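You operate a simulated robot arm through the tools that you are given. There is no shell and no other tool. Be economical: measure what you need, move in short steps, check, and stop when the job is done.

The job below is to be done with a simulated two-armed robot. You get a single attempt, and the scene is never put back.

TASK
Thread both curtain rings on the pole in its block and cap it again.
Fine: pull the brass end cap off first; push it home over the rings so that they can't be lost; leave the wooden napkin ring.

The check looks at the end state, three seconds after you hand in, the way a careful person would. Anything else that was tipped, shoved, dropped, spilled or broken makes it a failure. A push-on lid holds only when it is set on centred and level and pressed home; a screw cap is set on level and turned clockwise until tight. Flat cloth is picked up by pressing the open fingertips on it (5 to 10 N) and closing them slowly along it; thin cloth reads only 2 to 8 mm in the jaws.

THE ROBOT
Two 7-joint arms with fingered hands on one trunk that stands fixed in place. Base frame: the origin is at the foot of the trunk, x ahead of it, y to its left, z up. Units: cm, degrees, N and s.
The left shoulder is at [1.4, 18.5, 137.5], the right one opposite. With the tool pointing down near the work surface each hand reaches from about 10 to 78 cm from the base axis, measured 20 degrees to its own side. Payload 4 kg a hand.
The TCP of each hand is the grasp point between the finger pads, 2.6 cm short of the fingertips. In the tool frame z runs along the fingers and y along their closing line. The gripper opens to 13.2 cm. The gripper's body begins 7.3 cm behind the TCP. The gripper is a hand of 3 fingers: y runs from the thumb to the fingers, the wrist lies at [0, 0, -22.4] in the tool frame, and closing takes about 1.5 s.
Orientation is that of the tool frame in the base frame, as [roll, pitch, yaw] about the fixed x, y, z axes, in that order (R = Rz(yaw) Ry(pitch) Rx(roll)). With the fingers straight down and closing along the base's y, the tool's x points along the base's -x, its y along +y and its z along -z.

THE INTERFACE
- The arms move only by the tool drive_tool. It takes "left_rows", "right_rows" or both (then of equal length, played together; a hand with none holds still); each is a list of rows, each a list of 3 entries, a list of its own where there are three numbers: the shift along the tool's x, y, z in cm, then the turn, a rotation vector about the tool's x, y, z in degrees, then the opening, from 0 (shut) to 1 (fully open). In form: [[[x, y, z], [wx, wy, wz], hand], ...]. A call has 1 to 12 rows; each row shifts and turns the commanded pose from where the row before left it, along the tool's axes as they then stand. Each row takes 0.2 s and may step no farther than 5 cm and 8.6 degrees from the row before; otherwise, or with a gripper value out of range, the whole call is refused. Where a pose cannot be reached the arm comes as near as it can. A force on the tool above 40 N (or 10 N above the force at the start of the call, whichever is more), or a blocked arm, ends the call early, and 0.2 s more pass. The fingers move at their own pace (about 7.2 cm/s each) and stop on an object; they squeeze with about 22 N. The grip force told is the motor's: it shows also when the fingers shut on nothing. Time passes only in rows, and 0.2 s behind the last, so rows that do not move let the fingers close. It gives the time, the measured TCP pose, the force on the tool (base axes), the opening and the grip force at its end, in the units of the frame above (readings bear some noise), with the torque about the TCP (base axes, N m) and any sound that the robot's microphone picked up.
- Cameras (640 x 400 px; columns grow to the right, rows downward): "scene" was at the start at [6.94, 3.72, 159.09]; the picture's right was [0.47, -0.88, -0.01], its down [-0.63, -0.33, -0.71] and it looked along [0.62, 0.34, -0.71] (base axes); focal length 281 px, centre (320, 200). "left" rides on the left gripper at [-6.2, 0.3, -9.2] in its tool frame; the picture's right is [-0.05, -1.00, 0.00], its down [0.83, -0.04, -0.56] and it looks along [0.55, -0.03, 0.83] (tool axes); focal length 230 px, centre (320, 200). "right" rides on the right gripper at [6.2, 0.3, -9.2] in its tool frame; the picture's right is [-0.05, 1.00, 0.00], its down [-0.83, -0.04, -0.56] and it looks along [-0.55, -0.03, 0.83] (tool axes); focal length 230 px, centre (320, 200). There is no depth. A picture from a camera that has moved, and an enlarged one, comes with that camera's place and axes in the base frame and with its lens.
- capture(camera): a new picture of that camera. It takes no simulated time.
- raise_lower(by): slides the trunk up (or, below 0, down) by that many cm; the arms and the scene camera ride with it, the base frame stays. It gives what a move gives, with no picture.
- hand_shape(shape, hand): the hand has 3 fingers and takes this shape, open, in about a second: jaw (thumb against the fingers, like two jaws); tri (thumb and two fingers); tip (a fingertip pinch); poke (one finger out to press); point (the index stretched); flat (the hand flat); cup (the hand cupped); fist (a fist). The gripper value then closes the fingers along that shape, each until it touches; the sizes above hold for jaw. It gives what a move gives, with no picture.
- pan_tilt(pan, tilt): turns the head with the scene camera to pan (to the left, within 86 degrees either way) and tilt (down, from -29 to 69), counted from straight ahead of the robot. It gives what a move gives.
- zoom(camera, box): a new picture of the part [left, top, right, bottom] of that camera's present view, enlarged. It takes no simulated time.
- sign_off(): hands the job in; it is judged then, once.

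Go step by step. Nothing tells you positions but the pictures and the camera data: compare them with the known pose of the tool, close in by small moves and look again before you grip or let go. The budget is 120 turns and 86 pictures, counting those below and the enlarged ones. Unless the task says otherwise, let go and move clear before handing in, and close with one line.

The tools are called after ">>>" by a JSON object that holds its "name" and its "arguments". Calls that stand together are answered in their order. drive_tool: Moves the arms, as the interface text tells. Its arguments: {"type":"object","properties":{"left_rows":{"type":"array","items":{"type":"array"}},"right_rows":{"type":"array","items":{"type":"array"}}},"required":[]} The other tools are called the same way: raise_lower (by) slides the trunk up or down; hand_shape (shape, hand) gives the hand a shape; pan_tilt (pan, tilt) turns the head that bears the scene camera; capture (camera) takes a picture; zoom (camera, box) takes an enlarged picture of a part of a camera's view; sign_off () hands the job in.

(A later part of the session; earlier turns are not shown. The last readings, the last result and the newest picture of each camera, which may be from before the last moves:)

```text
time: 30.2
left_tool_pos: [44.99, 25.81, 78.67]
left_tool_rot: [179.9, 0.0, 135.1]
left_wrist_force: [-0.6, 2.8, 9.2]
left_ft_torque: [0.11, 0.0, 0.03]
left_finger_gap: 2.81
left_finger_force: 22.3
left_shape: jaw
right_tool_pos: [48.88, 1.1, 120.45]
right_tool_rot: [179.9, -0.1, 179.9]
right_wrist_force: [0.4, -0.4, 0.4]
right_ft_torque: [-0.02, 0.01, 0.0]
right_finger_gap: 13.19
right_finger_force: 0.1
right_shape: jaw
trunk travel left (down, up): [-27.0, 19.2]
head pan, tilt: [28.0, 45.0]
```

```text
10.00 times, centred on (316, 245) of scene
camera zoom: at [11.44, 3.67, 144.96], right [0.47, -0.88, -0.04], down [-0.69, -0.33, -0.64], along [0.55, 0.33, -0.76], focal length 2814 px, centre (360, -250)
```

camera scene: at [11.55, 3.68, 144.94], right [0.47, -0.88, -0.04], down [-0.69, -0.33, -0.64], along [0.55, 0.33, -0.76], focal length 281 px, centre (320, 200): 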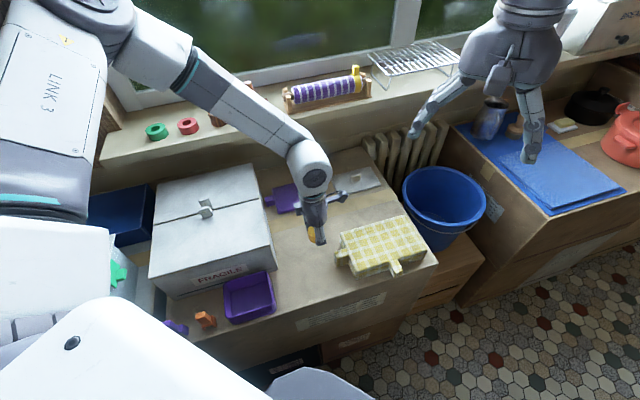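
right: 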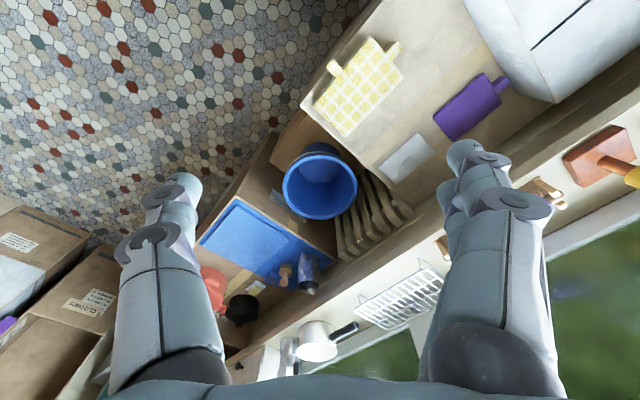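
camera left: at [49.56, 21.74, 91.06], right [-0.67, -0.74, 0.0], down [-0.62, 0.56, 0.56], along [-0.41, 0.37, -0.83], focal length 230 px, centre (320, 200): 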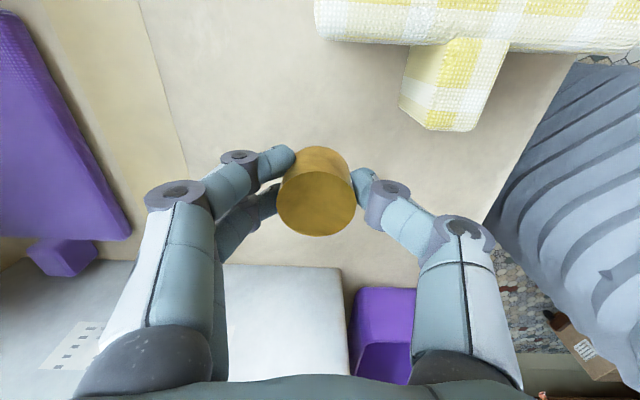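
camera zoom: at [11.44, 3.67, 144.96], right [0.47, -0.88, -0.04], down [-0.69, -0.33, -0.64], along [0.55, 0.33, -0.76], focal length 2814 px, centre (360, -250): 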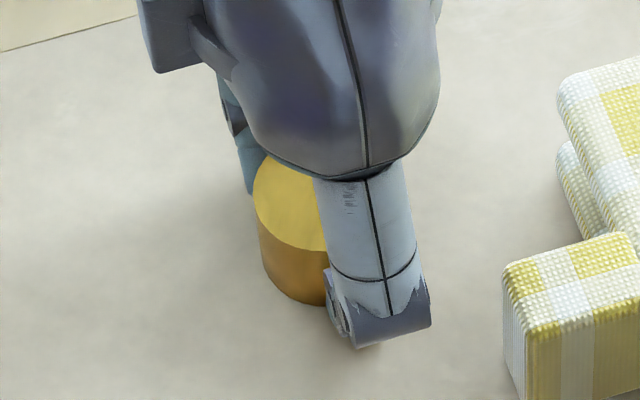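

Contact at 9 N. I'll release gently and check that the cap stands.

>>> {"name": "drive_tool", "arguments": {"left_rows": [[[0, 0, -0.1], [0, 0, 0], 0.25], [[0, 0, 0], [0, 0, 0], 0.35], [[0, 0, 0], [0, 0, 0], 0.45], [[0, 0, 0], [0, 0, 0], 0.55], [[0, 0, 0], [0, 0, 0], 0.55]]}}

>>> {"name": "capture", "arguments": {"camera": "left"}}

```text
time: 31.4
left_tool_pos: [44.89, 25.89, 78.72]
left_tool_rot: [-179.9, 0.0, 135.0]
left_wrist_force: [-0.6, -0.4, 2.2]
left_ft_torque: [0.04, -0.05, -0.04]
left_finger_gap: 7.08
left_finger_force: 0.1
left_shape: jaw
right_tool_pos: [48.9, 1.21, 120.39]
right_tool_rot: [179.8, 0.0, 179.9]
right_wrist_force: [-0.6, 0.5, 0.4]
right_ft_torque: [0.02, 0.01, 0.01]
right_finger_gap: 13.18
right_finger_force: 0.0
right_shape: jaw
trunk travel left (down, up): [-27.0, 19.2]
head pan, tilt: [28.0, 45.0]
```

```text
53 pictures are left
camera left: at [49.44, 21.7, 87.99], right [-0.67, -0.74, 0.0], down [-0.62, 0.56, 0.56], along [-0.41, 0.37, -0.83], focal length 230 px, centre (320, 200)
```

left: 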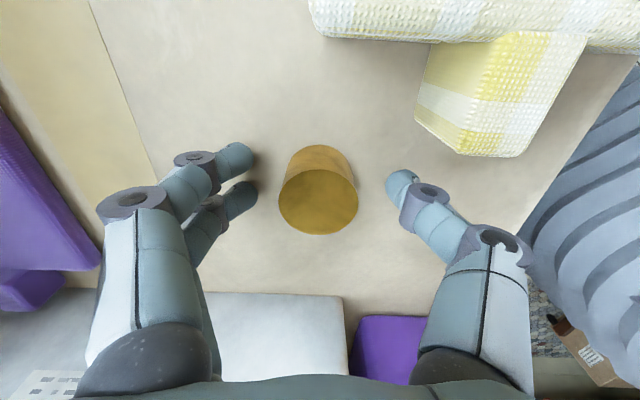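

The cap stands on the table at about (45.0, 25.8). I'll lift away and go over the red ring.

>>> {"name": "drive_tool", "arguments": {"left_rows": [[[0, 0, -2], [0, 0, 0], 0.55], [[0, 0, -4.5], [0, 0, 0], 0.7], [[0, 0, -4.7], [0, 0, 0], 0.8], [[0, 0, -4.8], [0, 0, 0], 0.8], [[0, 0, -4.8], [0, 0, 0], 0.8], [[0, 0, -4.8], [0, 0, 0], 0.8], [[0, 0, -4.8], [0, 0, 0], 0.8], [[0, 0, -4.8], [0, 0, 0], 0.8], [[0, 0, -2], [0, 0, 0], 0.8], [[0, 0, 0], [0, 0, 0], 0.8]]}}

>>> {"name": "drive_tool", "arguments": {"left_rows": [[[2.52, 3.37, 0], [0, 0, 0], 0.8], [[2.52, 3.37, 0], [0, 0, 0], 0.8], [[2.52, 3.37, 0], [0, 0, 0], 0.8], [[2.52, 3.37, 0], [0, 0, 0], 0.8], [[2.52, 3.37, 0], [0, 0, 0], 0.8], [[2.52, 3.37, 0], [0, 0, 0], 0.8], [[2.52, 3.37, 0], [0, 0, 0], 0.8], [[2.52, 3.37, 0], [0, 0, 0], 0.8], [[0, 0, 0], [0, 0, 0], 0.8]]}}

>>> {"name": "capture", "arguments": {"camera": "left"}}

>>> {"name": "capture", "arguments": {"camera": "scene"}}

```text
time: 33.6
left_tool_pos: [44.95, 25.92, 115.99]
left_tool_rot: [180.0, 0.0, 135.0]
left_wrist_force: [-0.7, 0.4, 0.3]
left_ft_torque: [-0.01, 0.01, -0.02]
left_finger_gap: 10.52
left_finger_force: 0.0
left_shape: jaw
right_tool_pos: [48.98, 1.34, 120.42]
right_tool_rot: [179.9, 0.0, 179.9]
right_wrist_force: [0.3, -0.3, -0.3]
right_ft_torque: [0.0, -0.04, 0.0]
right_finger_gap: 13.19
right_finger_force: 0.0
right_shape: jaw
trunk travel left (down, up): [-27.0, 19.2]
head pan, tilt: [28.0, 45.0]
```

```text
time: 35.6
left_tool_pos: [50.11, 59.4, 116.07]
left_tool_rot: [-180.0, -0.1, 135.0]
left_wrist_force: [-0.2, -0.1, -0.8]
left_ft_torque: [0.01, -0.01, 0.0]
left_finger_gap: 10.53
left_finger_force: 0.1
left_shape: jaw
right_tool_pos: [48.88, 1.19, 120.29]
right_tool_rot: [179.8, -0.1, 179.8]
right_wrist_force: [0.1, 0.1, -0.4]
right_ft_torque: [-0.02, -0.04, 0.02]
right_finger_gap: 13.2
right_finger_force: 0.2
right_shape: jaw
trunk travel left (down, up): [-27.0, 19.2]
head pan, tilt: [28.0, 45.0]
```

```text
52 pictures are left
camera left: at [54.65, 55.34, 125.24], right [-0.67, -0.74, 0.0], down [-0.62, 0.56, 0.56], along [-0.41, 0.37, -0.83], focal length 230 px, centre (320, 200)
```

left: 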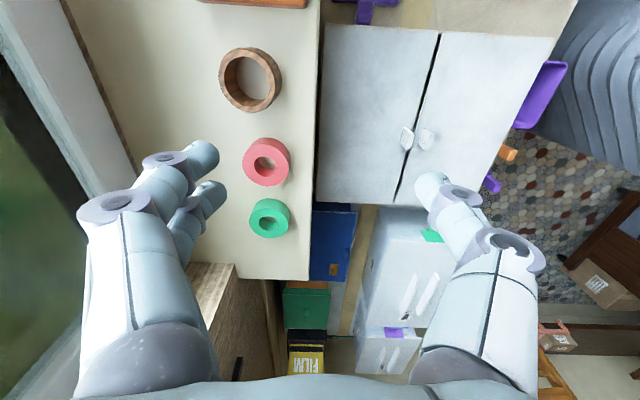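

```text
51 pictures are left
camera scene: at [11.51, 3.63, 144.95], right [0.47, -0.88, -0.04], down [-0.69, -0.33, -0.64], along [0.55, 0.33, -0.76], focal length 281 px, centre (320, 200)
```

scene: 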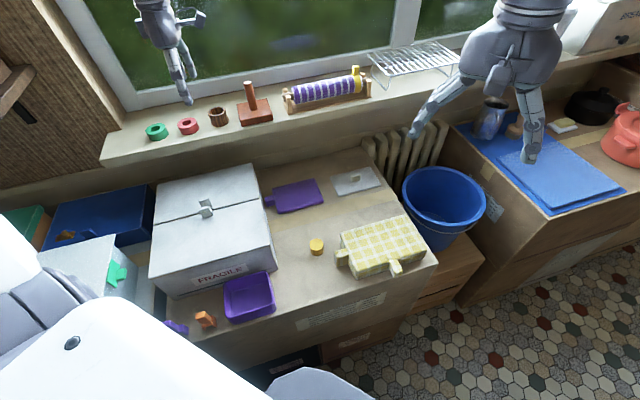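

>>> {"name": "zoom", "arguments": {"camera": "left", "box": [200, 100, 360, 260]}}

>>> {"name": "zoom", "arguments": {"camera": "scene", "box": [130, 70, 290, 170]}}

```text
2.50 times, centred on (280, 180) of left
camera zoom: at [54.65, 55.34, 125.24], right [-0.67, -0.74, 0.0], down [-0.62, 0.56, 0.56], along [-0.41, 0.37, -0.83], focal length 575 px, centre (420, 250)
```

zoom: 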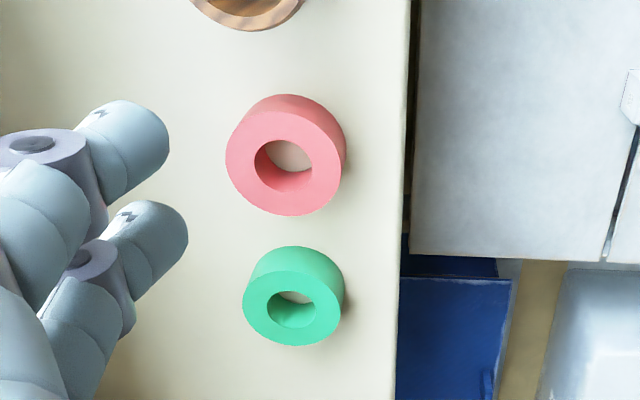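

```text
4.00 times, centred on (210, 120) of scene
camera zoom: at [11.51, 3.63, 144.95], right [0.47, -0.88, -0.04], down [-0.69, -0.33, -0.64], along [0.55, 0.33, -0.76], focal length 1126 px, centre (760, 520)
```

zoom: 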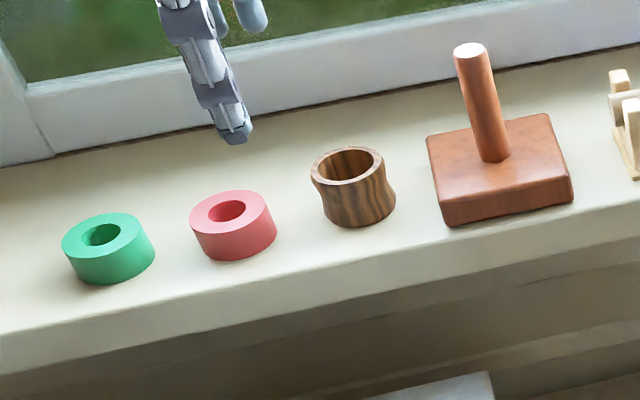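

Refined estimates: red top centre (50.7, 67.0, 102.0) with OD≈5.1, green (45.05, 73.15, 102), and pole top (63.7, 54.2, 109.8). I'll hover over red with the fingers partly open.

>>> {"name": "drive_tool", "arguments": {"left_rows": [[[2.49, 2.91, 0], [0, 0, 0], 0.6], [[2.48, 2.91, 0], [0, 0, 0], 0.57], [[0, 0, 3], [0, 0, 0], 0.57], [[0, 0, 3], [0, 0, 0], 0.57], [[0, 0, 3], [0, 0, 0], 0.57], [[0, 0, 2], [0, 0, 0], 0.57], [[0, 0, 0], [0, 0, 0], 0.57]]}}

>>> {"name": "capture", "arguments": {"camera": "left"}}

>>> {"name": "capture", "arguments": {"camera": "scene"}}

```text
time: 37.2
left_tool_pos: [50.35, 66.79, 104.93]
left_tool_rot: [180.0, 0.1, 135.0]
left_wrist_force: [0.2, 0.2, 0.6]
left_ft_torque: [0.01, 0.01, -0.02]
left_finger_gap: 7.6
left_finger_force: 0.1
left_shape: jaw
right_tool_pos: [48.98, 1.2, 120.39]
right_tool_rot: [179.9, 0.0, -180.0]
right_wrist_force: [0.4, 0.1, 0.2]
right_ft_torque: [-0.02, 0.0, 0.01]
right_finger_gap: 13.21
right_finger_force: 0.1
right_shape: jaw
trunk travel left (down, up): [-27.0, 19.2]
head pan, tilt: [28.0, 45.0]
```

```text
48 pictures are left
camera left: at [54.95, 62.72, 114.22], right [-0.67, -0.74, 0.0], down [-0.62, 0.56, 0.56], along [-0.41, 0.37, -0.83], focal length 230 px, centre (320, 200)
```

left: 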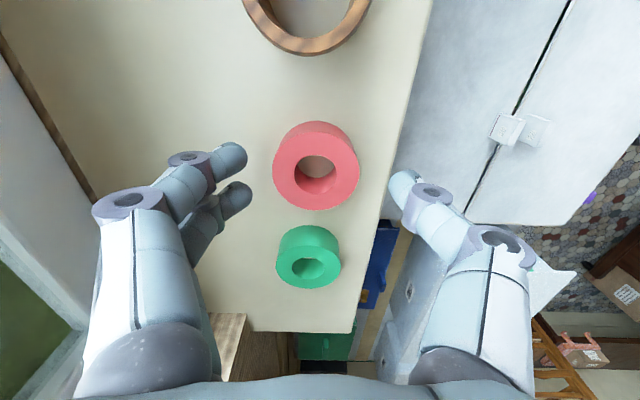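

```text
47 pictures are left
camera scene: at [11.52, 3.67, 144.95], right [0.47, -0.88, -0.04], down [-0.69, -0.33, -0.64], along [0.55, 0.33, -0.76], focal length 281 px, centre (320, 200)
```

scene: 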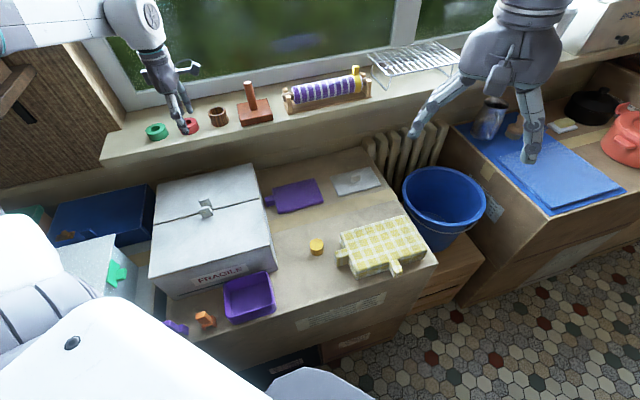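

The ring is nearly centred between the fingers. I'll lower carefully toward the sill.

>>> {"name": "drive_tool", "arguments": {"left_rows": [[[0, 0.2, 0.8], [0, 0, 0], 0.57], [[0, 0, 0.7], [0, 0, 0], 0.57], [[0, 0, 0.4], [0, 0, 0], 0.57], [[0, 0, 0.2], [0, 0, 0], 0.57], [[0, 0, 0.2], [0, 0, 0], 0.57], [[0, 0, 0], [0, 0, 0], 0.57]]}}

>>> {"name": "zoom", "arguments": {"camera": "scene", "box": [130, 70, 290, 170]}}

```text
time: 38.6
left_tool_pos: [50.52, 66.91, 102.82]
left_tool_rot: [-180.0, 0.2, 135.0]
left_wrist_force: [-0.2, 0.8, 10.9]
left_ft_torque: [0.41, -0.29, 0.06]
left_finger_gap: 7.59
left_finger_force: 0.0
left_shape: jaw
right_tool_pos: [48.74, 1.06, 120.52]
right_tool_rot: [179.7, 0.1, 179.9]
right_wrist_force: [-0.2, 0.3, 0.2]
right_ft_torque: [0.04, 0.02, 0.02]
right_finger_gap: 13.18
right_finger_force: 0.0
right_shape: jaw
trunk travel left (down, up): [-27.0, 19.2]
head pan, tilt: [28.0, 45.0]
```

```text
4.00 times, centred on (210, 120) of scene
camera zoom: at [11.42, 3.58, 144.97], right [0.47, -0.88, -0.04], down [-0.69, -0.33, -0.65], along [0.55, 0.33, -0.76], focal length 1126 px, centre (760, 520)
```

zoom: 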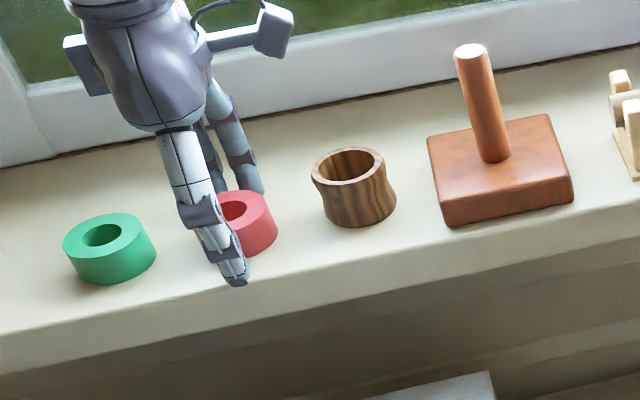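

The fingertips just touched the sill, which puts it at z≈100.2. I'll back off 0.4 cm and close on the ring.

>>> {"name": "drive_tool", "arguments": {"left_rows": [[[0, 0, -0.4], [0, 0, 0], 0.57], [[0, 0, 0], [0, 0, 0], 0.5], [[0, 0, 0], [0, 0, 0], 0.42], [[0, 0, 0], [0, 0, 0], 0.35], [[0, 0, 0], [0, 0, 0], 0.28], [[0, 0, 0], [0, 0, 0], 0.1], [[0, 0, 0], [0, 0, 0], 0], [[0, 0, 0], [0, 0, 0], 0], [[0, 0, 0], [0, 0, 0], 0]]}}

>>> {"name": "capture", "arguments": {"camera": "left"}}

>>> {"name": "zoom", "arguments": {"camera": "scene", "box": [130, 70, 290, 170]}}

```text
time: 40.6
left_tool_pos: [50.61, 66.87, 103.0]
left_tool_rot: [180.0, 0.0, 134.9]
left_wrist_force: [0.2, -0.2, -0.2]
left_ft_torque: [0.0, 0.0, 0.01]
left_finger_gap: 4.04
left_finger_force: 22.3
left_shape: jaw
right_tool_pos: [48.82, 1.15, 120.4]
right_tool_rot: [180.0, 0.0, 179.9]
right_wrist_force: [0.4, -0.1, -0.9]
right_ft_torque: [0.03, -0.01, -0.01]
right_finger_gap: 13.19
right_finger_force: 0.0
right_shape: jaw
trunk travel left (down, up): [-27.0, 19.2]
head pan, tilt: [28.0, 45.0]
```

```text
45 pictures are left
camera left: at [55.0, 62.75, 112.29], right [-0.67, -0.74, 0.0], down [-0.62, 0.56, 0.56], along [-0.41, 0.37, -0.83], focal length 230 px, centre (320, 200)
```

left: 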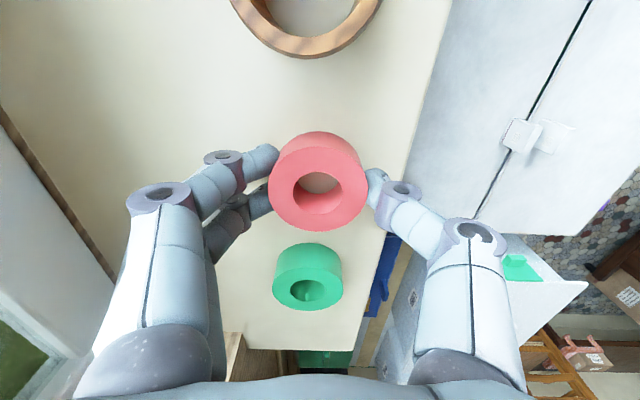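

```text
4.00 times, centred on (210, 120) of scene
camera zoom: at [11.54, 3.69, 144.94], right [0.47, -0.88, -0.04], down [-0.69, -0.33, -0.64], along [0.55, 0.33, -0.76], focal length 1126 px, centre (760, 520)
```

zoom: 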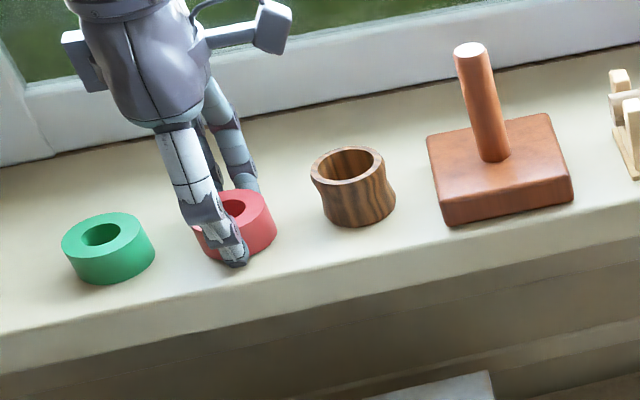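

Red is gripped, so I'll lift it to travel height.

>>> {"name": "drive_tool", "arguments": {"left_rows": [[[0, 0, -0.5], [0, 0, 0], 0], [[0, 0, -2], [0, 0, 0], 0], [[0, 0, -3.5], [0, 0, 0], 0], [[0, 0, -4], [0, 0, 0], 0], [[0, 0, -4], [0, 0, 0], 0], [[0, 0, -1.5], [0, 0, 0], 0], [[0, 0, 0], [0, 0, 0], 0]]}}

>>> {"name": "zoom", "arguments": {"camera": "left", "box": [240, 120, 400, 240]}}

```text
time: 42.2
left_tool_pos: [50.58, 67.22, 118.52]
left_tool_rot: [-180.0, 0.0, 135.0]
left_wrist_force: [0.4, -0.4, -0.2]
left_ft_torque: [0.0, -0.01, -0.03]
left_finger_gap: 4.04
left_finger_force: 21.8
left_shape: jaw
right_tool_pos: [48.86, 1.14, 120.41]
right_tool_rot: [179.9, -0.1, -180.0]
right_wrist_force: [-0.1, 0.5, 0.2]
right_ft_torque: [-0.03, -0.01, 0.04]
right_finger_gap: 13.2
right_finger_force: 0.1
right_shape: jaw
trunk travel left (down, up): [-27.0, 19.2]
head pan, tilt: [28.0, 45.0]
```

```text
3.33 times, centred on (320, 180) of left
camera zoom: at [55.16, 62.99, 127.77], right [-0.67, -0.74, 0.0], down [-0.62, 0.56, 0.56], along [-0.41, 0.37, -0.83], focal length 767 px, centre (320, 267)
```

zoom: 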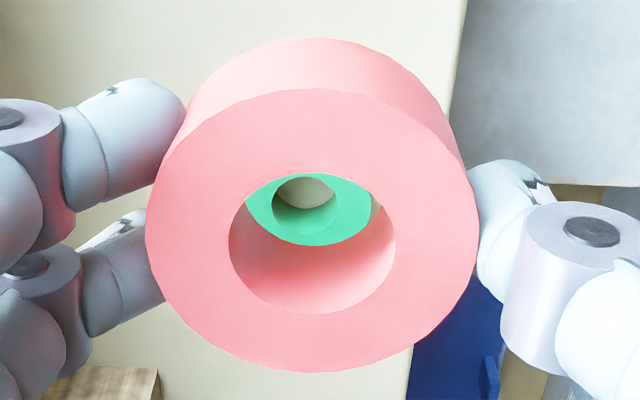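

Red is held level at its middle. I'll carry it along the row to just above the pole.

>>> {"name": "drive_tool", "arguments": {"left_rows": [[[-3.7, 0, 0], [0, 0, 0], 0], [[-4, 0, 0], [0, 0, 0], 0], [[-4, 0, 0], [0, 0, 0], 0], [[-4, 0, 0], [0, 0, 0], 0], [[-3, -0.05, 0], [0, 0, 0], 0], [[0, 0, 2.5], [0, 0, 0], 0], [[0, 0, 2], [0, 0, 0], 0], [[0, 0, 0], [0, 0, 0], 0], [[0, 0, 0], [0, 0, 0], 0]]}}

>>> {"name": "zoom", "arguments": {"camera": "left", "box": [240, 120, 400, 240]}}

>>> {"name": "zoom", "arguments": {"camera": "scene", "box": [200, 50, 300, 130]}}

```text
time: 44.2
left_tool_pos: [63.61, 53.68, 113.91]
left_tool_rot: [-179.9, 0.0, 135.0]
left_wrist_force: [-0.2, 0.2, -0.3]
left_ft_torque: [0.04, 0.01, 0.02]
left_finger_gap: 4.03
left_finger_force: 22.3
left_shape: jaw
right_tool_pos: [48.96, 1.21, 120.45]
right_tool_rot: [179.9, 0.1, 180.0]
right_wrist_force: [1.1, 0.1, -0.3]
right_ft_torque: [0.02, 0.04, 0.03]
right_finger_gap: 13.19
right_finger_force: 0.1
right_shape: jaw
trunk travel left (down, up): [-27.0, 19.2]
head pan, tilt: [28.0, 45.0]
```

```text
3.33 times, centred on (320, 180) of left
camera zoom: at [68.06, 49.6, 123.35], right [-0.67, -0.74, 0.0], down [-0.62, 0.56, 0.56], along [-0.41, 0.37, -0.83], focal length 767 px, centre (320, 267)
```

zoom: 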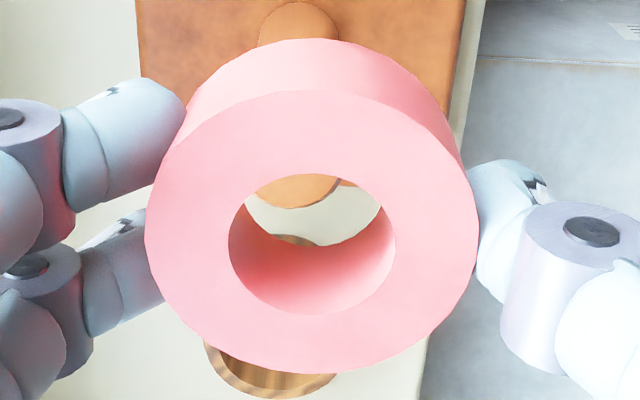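

```text
5.00 times, centred on (250, 90) of scene
camera zoom: at [11.52, 3.72, 144.94], right [0.47, -0.88, -0.04], down [-0.69, -0.33, -0.64], along [0.55, 0.33, -0.76], focal length 1407 px, centre (670, 750)
```

zoom: 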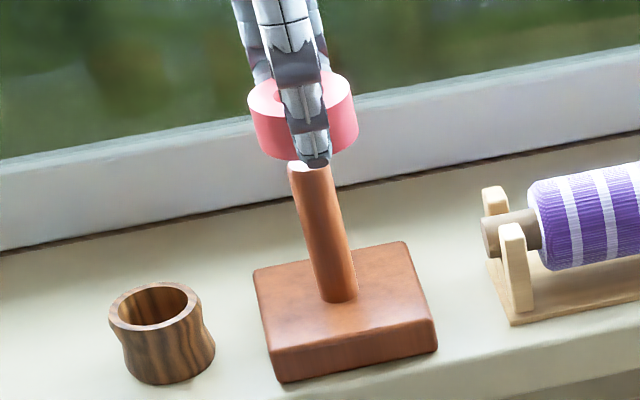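

The pole is offset a few millimetres from the ring centre, about +0.36 in tool y and +0.18 in tool x. I'll correct that, drop slightly and re-check.

>>> {"name": "drive_tool", "arguments": {"left_rows": [[[0.18, 0.36, 0], [0, 0, 0], 0], [[0, 0, 0.6], [0, 0, 0], 0], [[0, 0, 0], [0, 0, 0], 0], [[0, 0, 0], [0, 0, 0], 0]]}}

>>> {"name": "zoom", "arguments": {"camera": "left", "box": [270, 130, 370, 210]}}

>>> {"name": "zoom", "arguments": {"camera": "scene", "box": [225, 60, 285, 115]}}

```text
time: 45.2
left_tool_pos: [63.75, 54.02, 113.36]
left_tool_rot: [180.0, 0.0, 134.9]
left_wrist_force: [-0.6, 0.4, 0.2]
left_ft_torque: [0.02, 0.02, -0.01]
left_finger_gap: 4.02
left_finger_force: 21.7
left_shape: jaw
right_tool_pos: [48.96, 1.25, 120.36]
right_tool_rot: [179.9, 0.0, 180.0]
right_wrist_force: [0.0, 0.2, 0.3]
right_ft_torque: [-0.04, -0.01, 0.0]
right_finger_gap: 13.2
right_finger_force: 0.1
right_shape: jaw
trunk travel left (down, up): [-27.0, 19.2]
head pan, tilt: [28.0, 45.0]
```

```text
5.00 times, centred on (320, 170) of left
camera zoom: at [68.29, 49.99, 122.71], right [-0.67, -0.74, 0.0], down [-0.62, 0.56, 0.56], along [-0.41, 0.37, -0.83], focal length 1150 px, centre (320, 350)
```

zoom: 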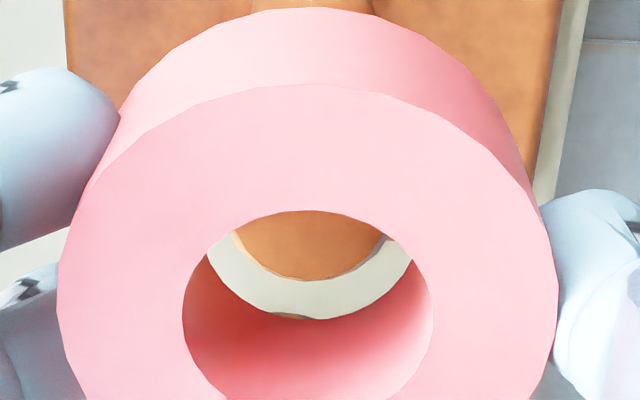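

```text
7.27 times, centred on (255, 88) of scene
camera zoom: at [11.55, 3.69, 144.94], right [0.47, -0.88, -0.04], down [-0.69, -0.33, -0.64], along [0.55, 0.33, -0.76], focal length 2047 px, centre (793, 1018)
```

zoom: 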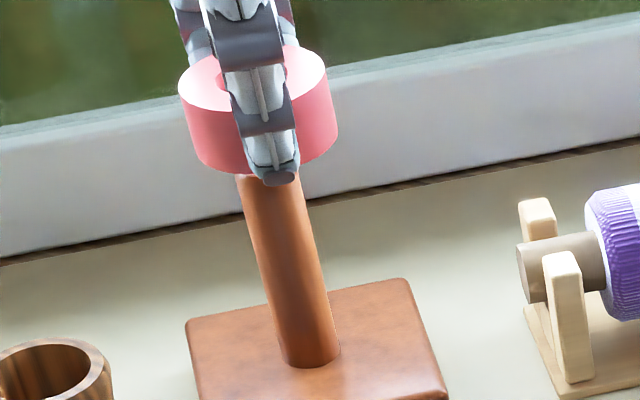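

The lateral fit looks good, and the scene view suggests another ~0.17 in tool x. I'll apply that and lower gently while watching the force.

>>> {"name": "drive_tool", "arguments": {"left_rows": [[[0.17, 0, 0], [0, 0, 0], 0], [[0, 0, 0.3], [0, 0, 0], 0], [[0, 0, 0.2], [0, 0, 0], 0], [[0, 0, 0.2], [0, 0, 0], 0], [[0, 0, 0.2], [0, 0, 0], 0], [[0, 0, 0], [0, 0, 0], 0]]}}

>>> {"name": "zoom", "arguments": {"camera": "left", "box": [270, 130, 370, 210]}}

>>> {"name": "zoom", "arguments": {"camera": "scene", "box": [225, 60, 285, 115]}}

```text
time: 46.6
left_tool_pos: [63.68, 54.19, 112.5]
left_tool_rot: [180.0, 0.1, 135.1]
left_wrist_force: [-0.4, 0.1, 0.0]
left_ft_torque: [-0.01, 0.0, 0.0]
left_finger_gap: 4.01
left_finger_force: 21.7
left_shape: jaw
right_tool_pos: [48.96, 1.25, 120.33]
right_tool_rot: [179.9, 0.0, 179.8]
right_wrist_force: [0.4, 0.9, -0.1]
right_ft_torque: [-0.01, 0.01, 0.01]
right_finger_gap: 13.18
right_finger_force: 0.0
right_shape: jaw
trunk travel left (down, up): [-27.0, 19.2]
head pan, tilt: [28.0, 45.0]
```

```text
5.00 times, centred on (320, 170) of left
camera zoom: at [68.23, 50.05, 121.77], right [-0.67, -0.74, 0.0], down [-0.62, 0.56, 0.56], along [-0.41, 0.37, -0.83], focal length 1150 px, centre (320, 350)
```

zoom: 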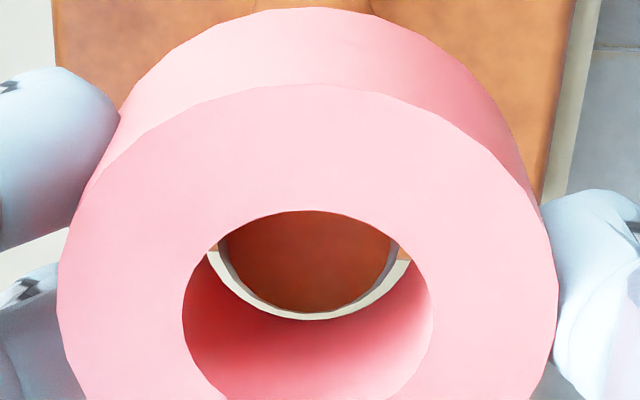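

```text
7.27 times, centred on (255, 88) of scene
camera zoom: at [11.55, 3.68, 144.94], right [0.47, -0.88, -0.04], down [-0.69, -0.33, -0.64], along [0.55, 0.33, -0.76], focal length 2047 px, centre (793, 1018)
```

zoom: 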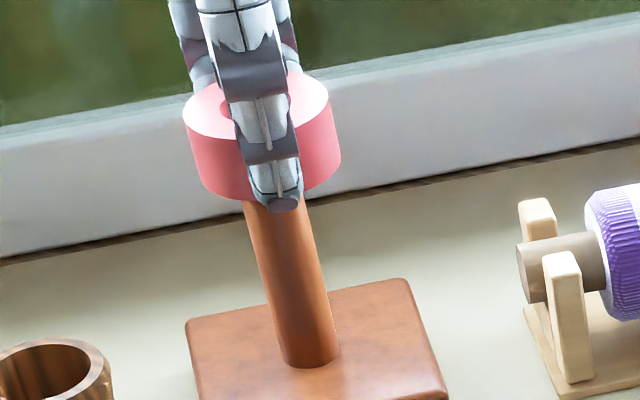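

Both views agree on one more +0.13 in tool x. I'll lower onto the pole.

>>> {"name": "drive_tool", "arguments": {"left_rows": [[[0.14, 0, 0], [0, 0, 0], 0], [[0, 0, 0.2], [0, 0, 0], 0], [[0, 0, 0.2], [0, 0, 0], 0], [[0, 0, 0.3], [0, 0, 0], 0], [[0, 0, 0.3], [0, 0, 0], 0], [[0, 0, 0], [0, 0, 0], 0]]}}

>>> {"name": "zoom", "arguments": {"camera": "left", "box": [270, 130, 370, 210]}}

```text
time: 48.0
left_tool_pos: [63.53, 54.21, 111.56]
left_tool_rot: [-180.0, 0.0, 135.0]
left_wrist_force: [-1.1, -0.1, -0.1]
left_ft_torque: [0.02, -0.03, -0.03]
left_finger_gap: 4.02
left_finger_force: 21.7
left_shape: jaw
right_tool_pos: [48.96, 1.25, 120.44]
right_tool_rot: [180.0, 0.0, 180.0]
right_wrist_force: [-0.4, 0.1, 0.2]
right_ft_torque: [-0.01, 0.01, 0.01]
right_finger_gap: 13.2
right_finger_force: 0.1
right_shape: jaw
trunk travel left (down, up): [-27.0, 19.2]
head pan, tilt: [28.0, 45.0]
```

```text
5.00 times, centred on (320, 170) of left
camera zoom: at [68.08, 50.09, 120.8], right [-0.67, -0.74, 0.0], down [-0.62, 0.56, 0.56], along [-0.41, 0.37, -0.83], focal length 1150 px, centre (320, 350)
```

zoom: 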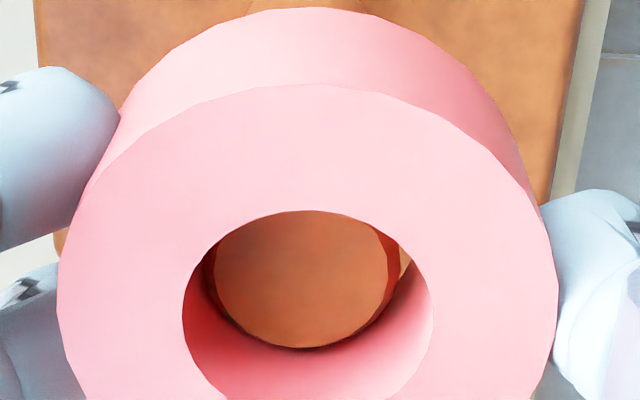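

The pole is inside the ring. I'll nudge and slide it down.

>>> {"name": "drive_tool", "arguments": {"left_rows": [[[0, 0.08, 0.4], [0, 0, 0], 0], [[0, 0, 0.6], [0, 0, 0], 0], [[0, 0, 0.6], [0, 0, 0], 0], [[0, 0, 0.6], [0, 0, 0], 0], [[0, 0, 0.6], [0, 0, 0], 0], [[0, 0, 0.6], [0, 0, 0], 0], [[0, 0, 0.6], [0, 0, 0], 0], [[0, 0, 0.6], [0, 0, 0], 0], [[0, 0, 0.6], [0, 0, 0], 0], [[0, 0, 0.4], [0, 0, 0], 0], [[0, 0, 0], [0, 0, 0], 0]]}}

>>> {"name": "zoom", "arguments": {"camera": "scene", "box": [210, 60, 290, 130]}}

```text
time: 50.4
left_tool_pos: [63.64, 54.39, 105.96]
left_tool_rot: [180.0, 0.0, 135.0]
left_wrist_force: [-0.1, 0.4, -0.7]
left_ft_torque: [0.05, -0.02, -0.02]
left_finger_gap: 4.03
left_finger_force: 22.1
left_shape: jaw
right_tool_pos: [48.86, 1.29, 120.43]
right_tool_rot: [179.9, 0.1, 179.9]
right_wrist_force: [-0.1, -0.2, 0.1]
right_ft_torque: [0.0, 0.01, -0.01]
right_finger_gap: 13.18
right_finger_force: 0.1
right_shape: jaw
trunk travel left (down, up): [-27.0, 19.2]
head pan, tilt: [28.0, 45.0]
```

```text
5.71 times, centred on (250, 95) of scene
camera zoom: at [11.54, 3.68, 144.94], right [0.47, -0.88, -0.04], down [-0.69, -0.33, -0.64], along [0.55, 0.33, -0.76], focal length 1608 px, centre (720, 800)
```

zoom: 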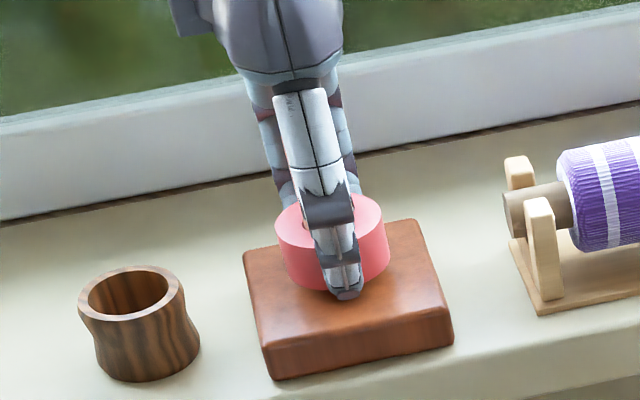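

>>> {"name": "drive_tool", "arguments": {"left_rows": [[[0, 0, 0.2], [0, 0, 0], 0], [[0, 0, 0.2], [0, 0, 0], 0], [[0, 0, 0.2], [0, 0, 0], 0], [[0, 0, 0], [0, 0, 0], 0]]}}

>>> {"name": "zoom", "arguments": {"camera": "scene", "box": [210, 60, 290, 130]}}

```text
time: 51.4
left_tool_pos: [63.62, 54.42, 105.35]
left_tool_rot: [180.0, 0.1, 135.0]
left_wrist_force: [-0.3, -0.5, 0.0]
left_ft_torque: [-0.03, 0.04, 0.01]
left_finger_gap: 4.05
left_finger_force: 21.9
left_shape: jaw
right_tool_pos: [49.07, 1.14, 120.43]
right_tool_rot: [179.9, 0.0, -180.0]
right_wrist_force: [-0.2, -0.3, 0.2]
right_ft_torque: [0.01, -0.02, 0.02]
right_finger_gap: 13.17
right_finger_force: 0.0
right_shape: jaw
trunk travel left (down, up): [-27.0, 19.2]
head pan, tilt: [28.0, 45.0]
```

```text
5.71 times, centred on (250, 95) of scene
camera zoom: at [11.54, 3.68, 144.94], right [0.47, -0.88, -0.04], down [-0.69, -0.33, -0.64], along [0.55, 0.33, -0.76], focal length 1608 px, centre (720, 800)
```

zoom: 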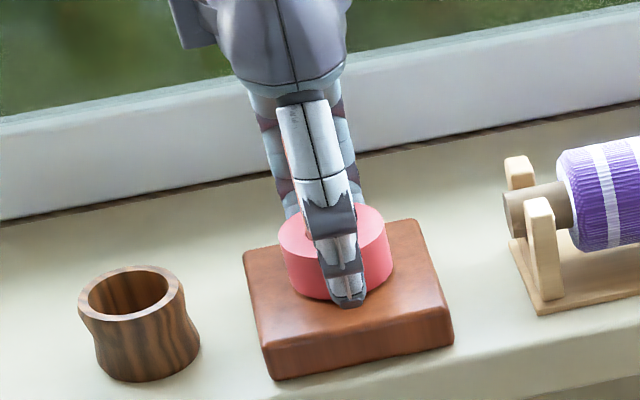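

The ring is a few millimetres from the block, so I'll release and rise straight up.

>>> {"name": "drive_tool", "arguments": {"left_rows": [[[0, 0, 0], [0, 0, 0], 0.36], [[0, 0, 0], [0, 0, 0], 0.45], [[0, 0, 0], [0, 0, 0], 0.55], [[0, 0, 0], [0, 0, 0], 0.6], [[0, 0, 0], [0, 0, 0], 0.6], [[0, 0, -2], [0, 0, 0], 0.6], [[0, 0, -4], [0, 0, 0], 0.6], [[0, 0, -4], [0, 0, 0], 0.6], [[0, 0, -3], [0, 0, 0], 0.6], [[0, 0, 0], [0, 0, 0], 0.6]]}}

>>> {"name": "zoom", "arguments": {"camera": "left", "box": [240, 100, 400, 220]}}

>>> {"name": "zoom", "arguments": {"camera": "scene", "box": [130, 60, 290, 160]}}

```text
time: 53.6
left_tool_pos: [63.86, 54.31, 118.4]
left_tool_rot: [180.0, 0.0, 135.0]
left_wrist_force: [-0.3, -0.1, 0.1]
left_ft_torque: [0.0, -0.01, 0.03]
left_finger_gap: 7.88
left_finger_force: 0.0
left_shape: jaw
right_tool_pos: [49.02, 1.22, 120.45]
right_tool_rot: [179.9, -0.1, 179.8]
right_wrist_force: [-0.4, 0.4, -0.4]
right_ft_torque: [0.02, 0.01, 0.01]
right_finger_gap: 13.18
right_finger_force: 0.0
right_shape: jaw
trunk travel left (down, up): [-27.0, 19.2]
head pan, tilt: [28.0, 45.0]
```

```text
3.33 times, centred on (320, 160) of left
camera zoom: at [68.36, 50.2, 127.7], right [-0.67, -0.74, 0.0], down [-0.62, 0.56, 0.56], along [-0.41, 0.37, -0.83], focal length 767 px, centre (320, 333)
```

zoom: 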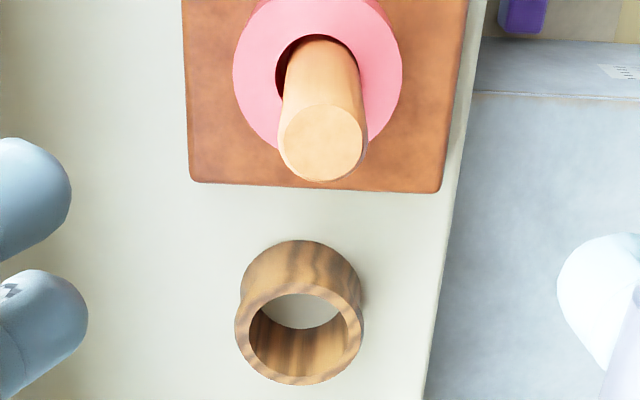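

```text
4.00 times, centred on (210, 110) of scene
camera zoom: at [11.56, 3.71, 144.94], right [0.47, -0.88, -0.04], down [-0.69, -0.33, -0.64], along [0.55, 0.33, -0.76], focal length 1126 px, centre (760, 560)
```

zoom: 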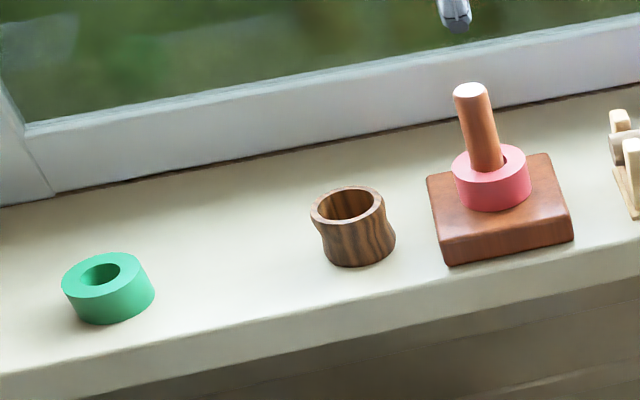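

Red is on the pole. Now I'll move over green, watching the shelf.

>>> {"name": "drive_tool", "arguments": {"left_rows": [[[4.4, 0, 0], [0, 0, 0], 0.57], [[4.4, 0, 0], [0, 0, 0], 0.57], [[4.4, 0, 0], [0, 0, 0], 0.57], [[4.4, 0, 0], [0, 0, 0], 0.57], [[4.4, 0.1, 0], [0, 0, 0], 0.57], [[4.2, 0, 0], [0, 0, 0], 0.57], [[0, 0, 4], [0, 0, 0], 0.57], [[0, 0, 4], [0, 0, 0], 0.57], [[0, 0, 4], [0, 0, 0], 0.57], [[0, 0, 1], [0, 0, 0], 0.57], [[0, 0, 0], [0, 0, 0], 0.57]]}}

>>> {"name": "capture", "arguments": {"camera": "left"}}

>>> {"name": "capture", "arguments": {"camera": "scene"}}

```text
time: 56.0
left_tool_pos: [45.21, 72.76, 105.25]
left_tool_rot: [-179.9, 0.0, 135.0]
left_wrist_force: [0.3, 0.1, 0.6]
left_ft_torque: [0.02, 0.01, -0.01]
left_finger_gap: 7.6
left_finger_force: 0.1
left_shape: jaw
right_tool_pos: [49.02, 1.2, 120.43]
right_tool_rot: [179.8, 0.0, 180.0]
right_wrist_force: [0.2, -1.0, 0.2]
right_ft_torque: [-0.02, 0.0, 0.01]
right_finger_gap: 13.2
right_finger_force: 0.0
right_shape: jaw
trunk travel left (down, up): [-27.0, 19.2]
head pan, tilt: [28.0, 45.0]
```

```text
31 pictures are left
camera left: at [49.68, 68.66, 114.54], right [-0.67, -0.74, 0.0], down [-0.62, 0.56, 0.56], along [-0.41, 0.37, -0.83], focal length 230 px, centre (320, 200)
```

left: 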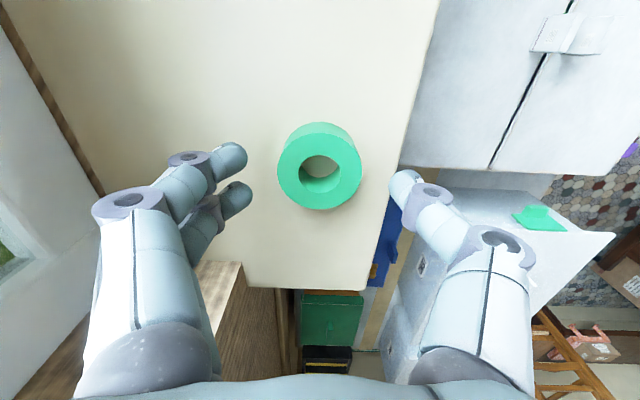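

```text
30 pictures are left
camera scene: at [11.52, 3.68, 144.95], right [0.47, -0.88, -0.04], down [-0.69, -0.33, -0.64], along [0.55, 0.33, -0.76], focal length 281 px, centre (320, 200)
```

scene: 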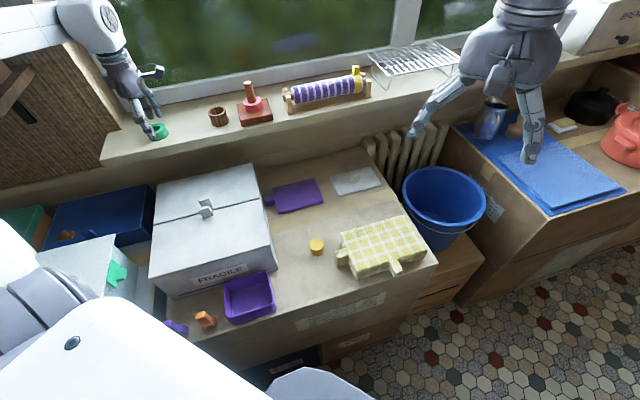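

Green is centred. I'll lower to just above sill contact and close.

>>> {"name": "drive_tool", "arguments": {"left_rows": [[[0, 0, 0.8], [0, 0, 0], 0.57], [[0, 0, 0.7], [0, 0, 0], 0.57], [[0, 0, 0.5], [0, 0, 0], 0.57], [[0, 0, 0], [0, 0, 0], 0.5], [[0, 0, 0], [0, 0, 0], 0.42], [[0, 0, 0], [0, 0, 0], 0.35], [[0, 0, 0], [0, 0, 0], 0.28], [[0, 0, 0], [0, 0, 0], 0.1], [[0, 0, 0], [0, 0, 0], 0], [[0, 0, 0], [0, 0, 0], 0], [[0, 0, 0], [0, 0, 0], 0]]}}

>>> {"name": "drive_tool", "arguments": {"left_rows": [[[0, 0, -0.5], [0, 0, 0], 0], [[0, 0, -2], [0, 0, 0], 0], [[0, 0, -3.5], [0, 0, 0], 0], [[0, 0, -4], [0, 0, 0], 0], [[0, 0, -4], [0, 0, 0], 0], [[0, 0, -1], [0, 0, 0], 0], [[0, 0, 0], [0, 0, 0], 0]]}}

>>> {"name": "zoom", "arguments": {"camera": "left", "box": [240, 120, 400, 240]}}

```text
time: 58.4
left_tool_pos: [45.16, 72.92, 103.33]
left_tool_rot: [-180.0, 0.0, 135.0]
left_wrist_force: [-0.2, 0.4, -1.0]
left_ft_torque: [-0.01, -0.02, 0.02]
left_finger_gap: 4.04
left_finger_force: 22.2
left_shape: jaw
right_tool_pos: [48.98, 1.25, 120.51]
right_tool_rot: [179.9, 0.0, 179.8]
right_wrist_force: [-0.4, 0.4, 0.3]
right_ft_torque: [0.01, -0.03, 0.0]
right_finger_gap: 13.21
right_finger_force: 0.1
right_shape: jaw
trunk travel left (down, up): [-27.0, 19.2]
head pan, tilt: [28.0, 45.0]
```

```text
time: 60.0
left_tool_pos: [45.27, 73.01, 118.43]
left_tool_rot: [-180.0, 0.0, 135.0]
left_wrist_force: [0.5, -0.3, 0.1]
left_ft_torque: [0.0, -0.01, 0.0]
left_finger_gap: 4.02
left_finger_force: 21.8
left_shape: jaw
right_tool_pos: [48.97, 1.13, 120.42]
right_tool_rot: [179.8, 0.0, 179.8]
right_wrist_force: [0.2, -0.9, 0.2]
right_ft_torque: [0.0, 0.0, -0.01]
right_finger_gap: 13.21
right_finger_force: 0.0
right_shape: jaw
trunk travel left (down, up): [-27.0, 19.2]
head pan, tilt: [28.0, 45.0]
```

```text
3.33 times, centred on (320, 180) of left
camera zoom: at [49.79, 68.89, 127.76], right [-0.67, -0.74, 0.0], down [-0.62, 0.56, 0.56], along [-0.41, 0.37, -0.83], focal length 767 px, centre (320, 267)
```

zoom: 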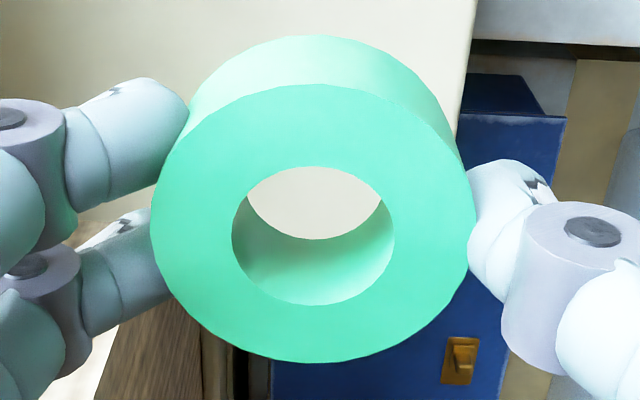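

The in-hand offset matches red's, so reversing my exact travel (−26.2, −0.1) brings it back over the pole.

>>> {"name": "drive_tool", "arguments": {"left_rows": [[[-4.2, 0, 0], [0, 0, 0], 0], [[-4.4, 0, 0], [0, 0, 0], 0], [[-4.4, 0, 0], [0, 0, 0], 0], [[-4.4, 0, 0], [0, 0, 0], 0], [[-4.4, -0.1, 0], [0, 0, 0], 0], [[-4.4, 0, 0], [0, 0, 0], 0], [[0, 0, 2.5], [0, 0, 0], 0], [[0, 0, 2.4], [0, 0, 0], 0], [[0, 0, 0], [0, 0, 0], 0], [[0, 0, 0], [0, 0, 0], 0]]}}

>>> {"name": "zoom", "arguments": {"camera": "left", "box": [270, 130, 370, 210]}}

>>> {"name": "zoom", "arguments": {"camera": "scene", "box": [225, 60, 285, 115]}}

```text
time: 62.2
left_tool_pos: [63.89, 54.3, 113.55]
left_tool_rot: [-180.0, -0.1, 135.0]
left_wrist_force: [-0.1, 0.5, -0.3]
left_ft_torque: [-0.02, -0.01, 0.02]
left_finger_gap: 4.01
left_finger_force: 22.3
left_shape: jaw
right_tool_pos: [48.98, 1.26, 120.45]
right_tool_rot: [179.9, -0.1, 179.9]
right_wrist_force: [-0.1, 0.1, 0.1]
right_ft_torque: [0.0, 0.0, -0.02]
right_finger_gap: 13.18
right_finger_force: 0.0
right_shape: jaw
trunk travel left (down, up): [-27.0, 19.2]
head pan, tilt: [28.0, 45.0]
```

```text
5.00 times, centred on (320, 170) of left
camera zoom: at [68.33, 50.13, 122.83], right [-0.67, -0.74, 0.0], down [-0.62, 0.56, 0.55], along [-0.41, 0.37, -0.83], focal length 1150 px, centre (320, 350)
```

zoom: 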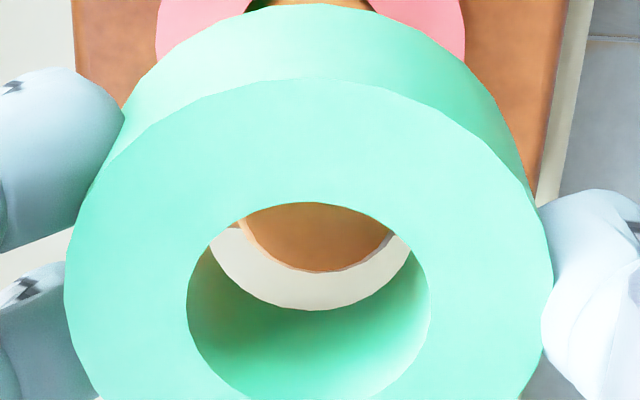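

```text
7.27 times, centred on (255, 88) of scene
camera zoom: at [11.51, 3.73, 144.95], right [0.47, -0.88, -0.04], down [-0.69, -0.33, -0.64], along [0.55, 0.33, -0.76], focal length 2047 px, centre (793, 1018)
```

zoom: 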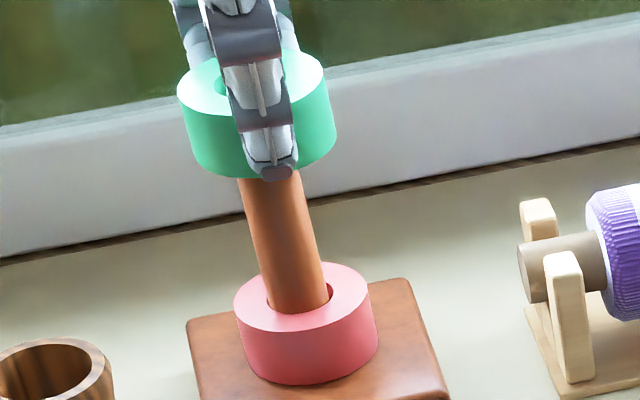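

Small correction (+0.15 x, −0.08 y), then I'll lower to engagement.

>>> {"name": "drive_tool", "arguments": {"left_rows": [[[0.15, -0.08, 0], [0, 0, 0], 0], [[0, 0, 0.4], [0, 0, 0], 0], [[0, 0, 0.3], [0, 0, 0], 0], [[0, 0, 0.2], [0, 0, 0], 0], [[0, 0, 0.2], [0, 0, 0], 0], [[0, 0, 0], [0, 0, 0], 0]]}}

>>> {"name": "zoom", "arguments": {"camera": "left", "box": [270, 130, 370, 210]}}

```text
time: 63.6
left_tool_pos: [63.6, 54.37, 112.32]
left_tool_rot: [-180.0, 0.0, 135.0]
left_wrist_force: [-0.3, 1.3, -0.4]
left_ft_torque: [0.0, -0.01, 0.04]
left_finger_gap: 4.01
left_finger_force: 22.1
left_shape: jaw
right_tool_pos: [48.95, 1.19, 120.48]
right_tool_rot: [179.9, 0.0, 179.9]
right_wrist_force: [0.0, 0.0, 0.4]
right_ft_torque: [0.01, -0.01, 0.02]
right_finger_gap: 13.18
right_finger_force: 0.1
right_shape: jaw
trunk travel left (down, up): [-27.0, 19.2]
head pan, tilt: [28.0, 45.0]
```

```text
5.00 times, centred on (320, 170) of left
camera zoom: at [68.07, 50.2, 121.61], right [-0.67, -0.74, 0.0], down [-0.62, 0.56, 0.56], along [-0.41, 0.37, -0.83], focal length 1150 px, centre (320, 350)
```

zoom: 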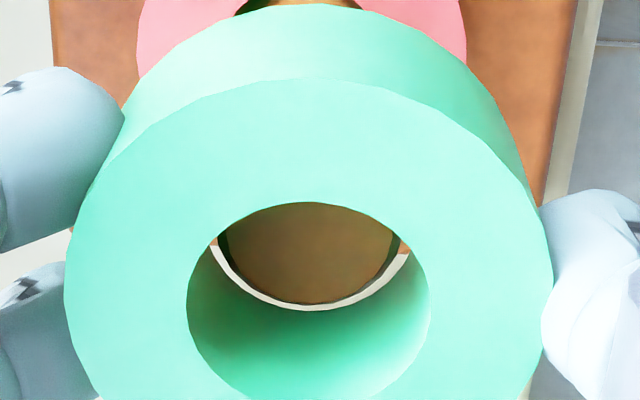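

Same engagement picture as for red. I'll slide it down onto red.

>>> {"name": "drive_tool", "arguments": {"left_rows": [[[0.1, 0, 0.1], [0, 0, 0], 0], [[0, 0, 0.2], [0, 0, 0], 0], [[0, 0, 0.3], [0, 0, 0], 0], [[0, 0, 0.4], [0, 0, 0], 0], [[0, 0, 0.6], [0, 0, 0], 0], [[0, 0, 0.6], [0, 0, 0], 0], [[0, 0, 0.6], [0, 0, 0], 0], [[0, 0, 0.6], [0, 0, 0], 0], [[0, 0, 0], [0, 0, 0], 0]]}}

>>> {"name": "zoom", "arguments": {"camera": "scene", "box": [210, 60, 290, 130]}}

```text
time: 65.6
left_tool_pos: [63.55, 54.46, 108.98]
left_tool_rot: [180.0, 0.0, 135.1]
left_wrist_force: [1.8, -1.4, 1.6]
left_ft_torque: [-0.01, -0.03, 0.02]
left_finger_gap: 4.01
left_finger_force: 22.1
left_shape: jaw
right_tool_pos: [48.95, 1.11, 120.38]
right_tool_rot: [179.8, 0.0, 179.9]
right_wrist_force: [0.3, 0.4, 0.0]
right_ft_torque: [-0.03, -0.01, -0.02]
right_finger_gap: 13.19
right_finger_force: 0.1
right_shape: jaw
trunk travel left (down, up): [-27.0, 19.2]
head pan, tilt: [28.0, 45.0]
```

```text
5.71 times, centred on (250, 95) of scene
camera zoom: at [11.56, 3.64, 144.94], right [0.47, -0.88, -0.05], down [-0.69, -0.33, -0.64], along [0.55, 0.33, -0.76], focal length 1608 px, centre (720, 800)
```

zoom: 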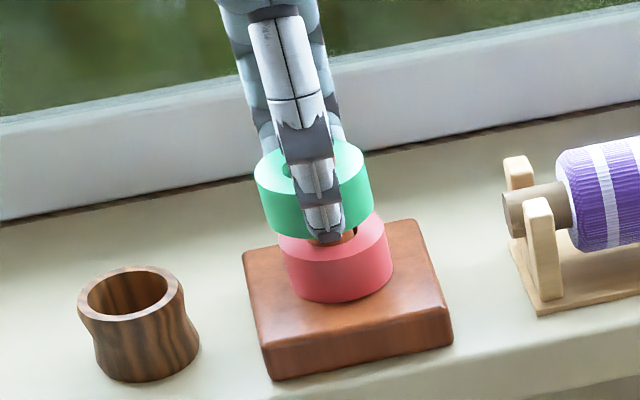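

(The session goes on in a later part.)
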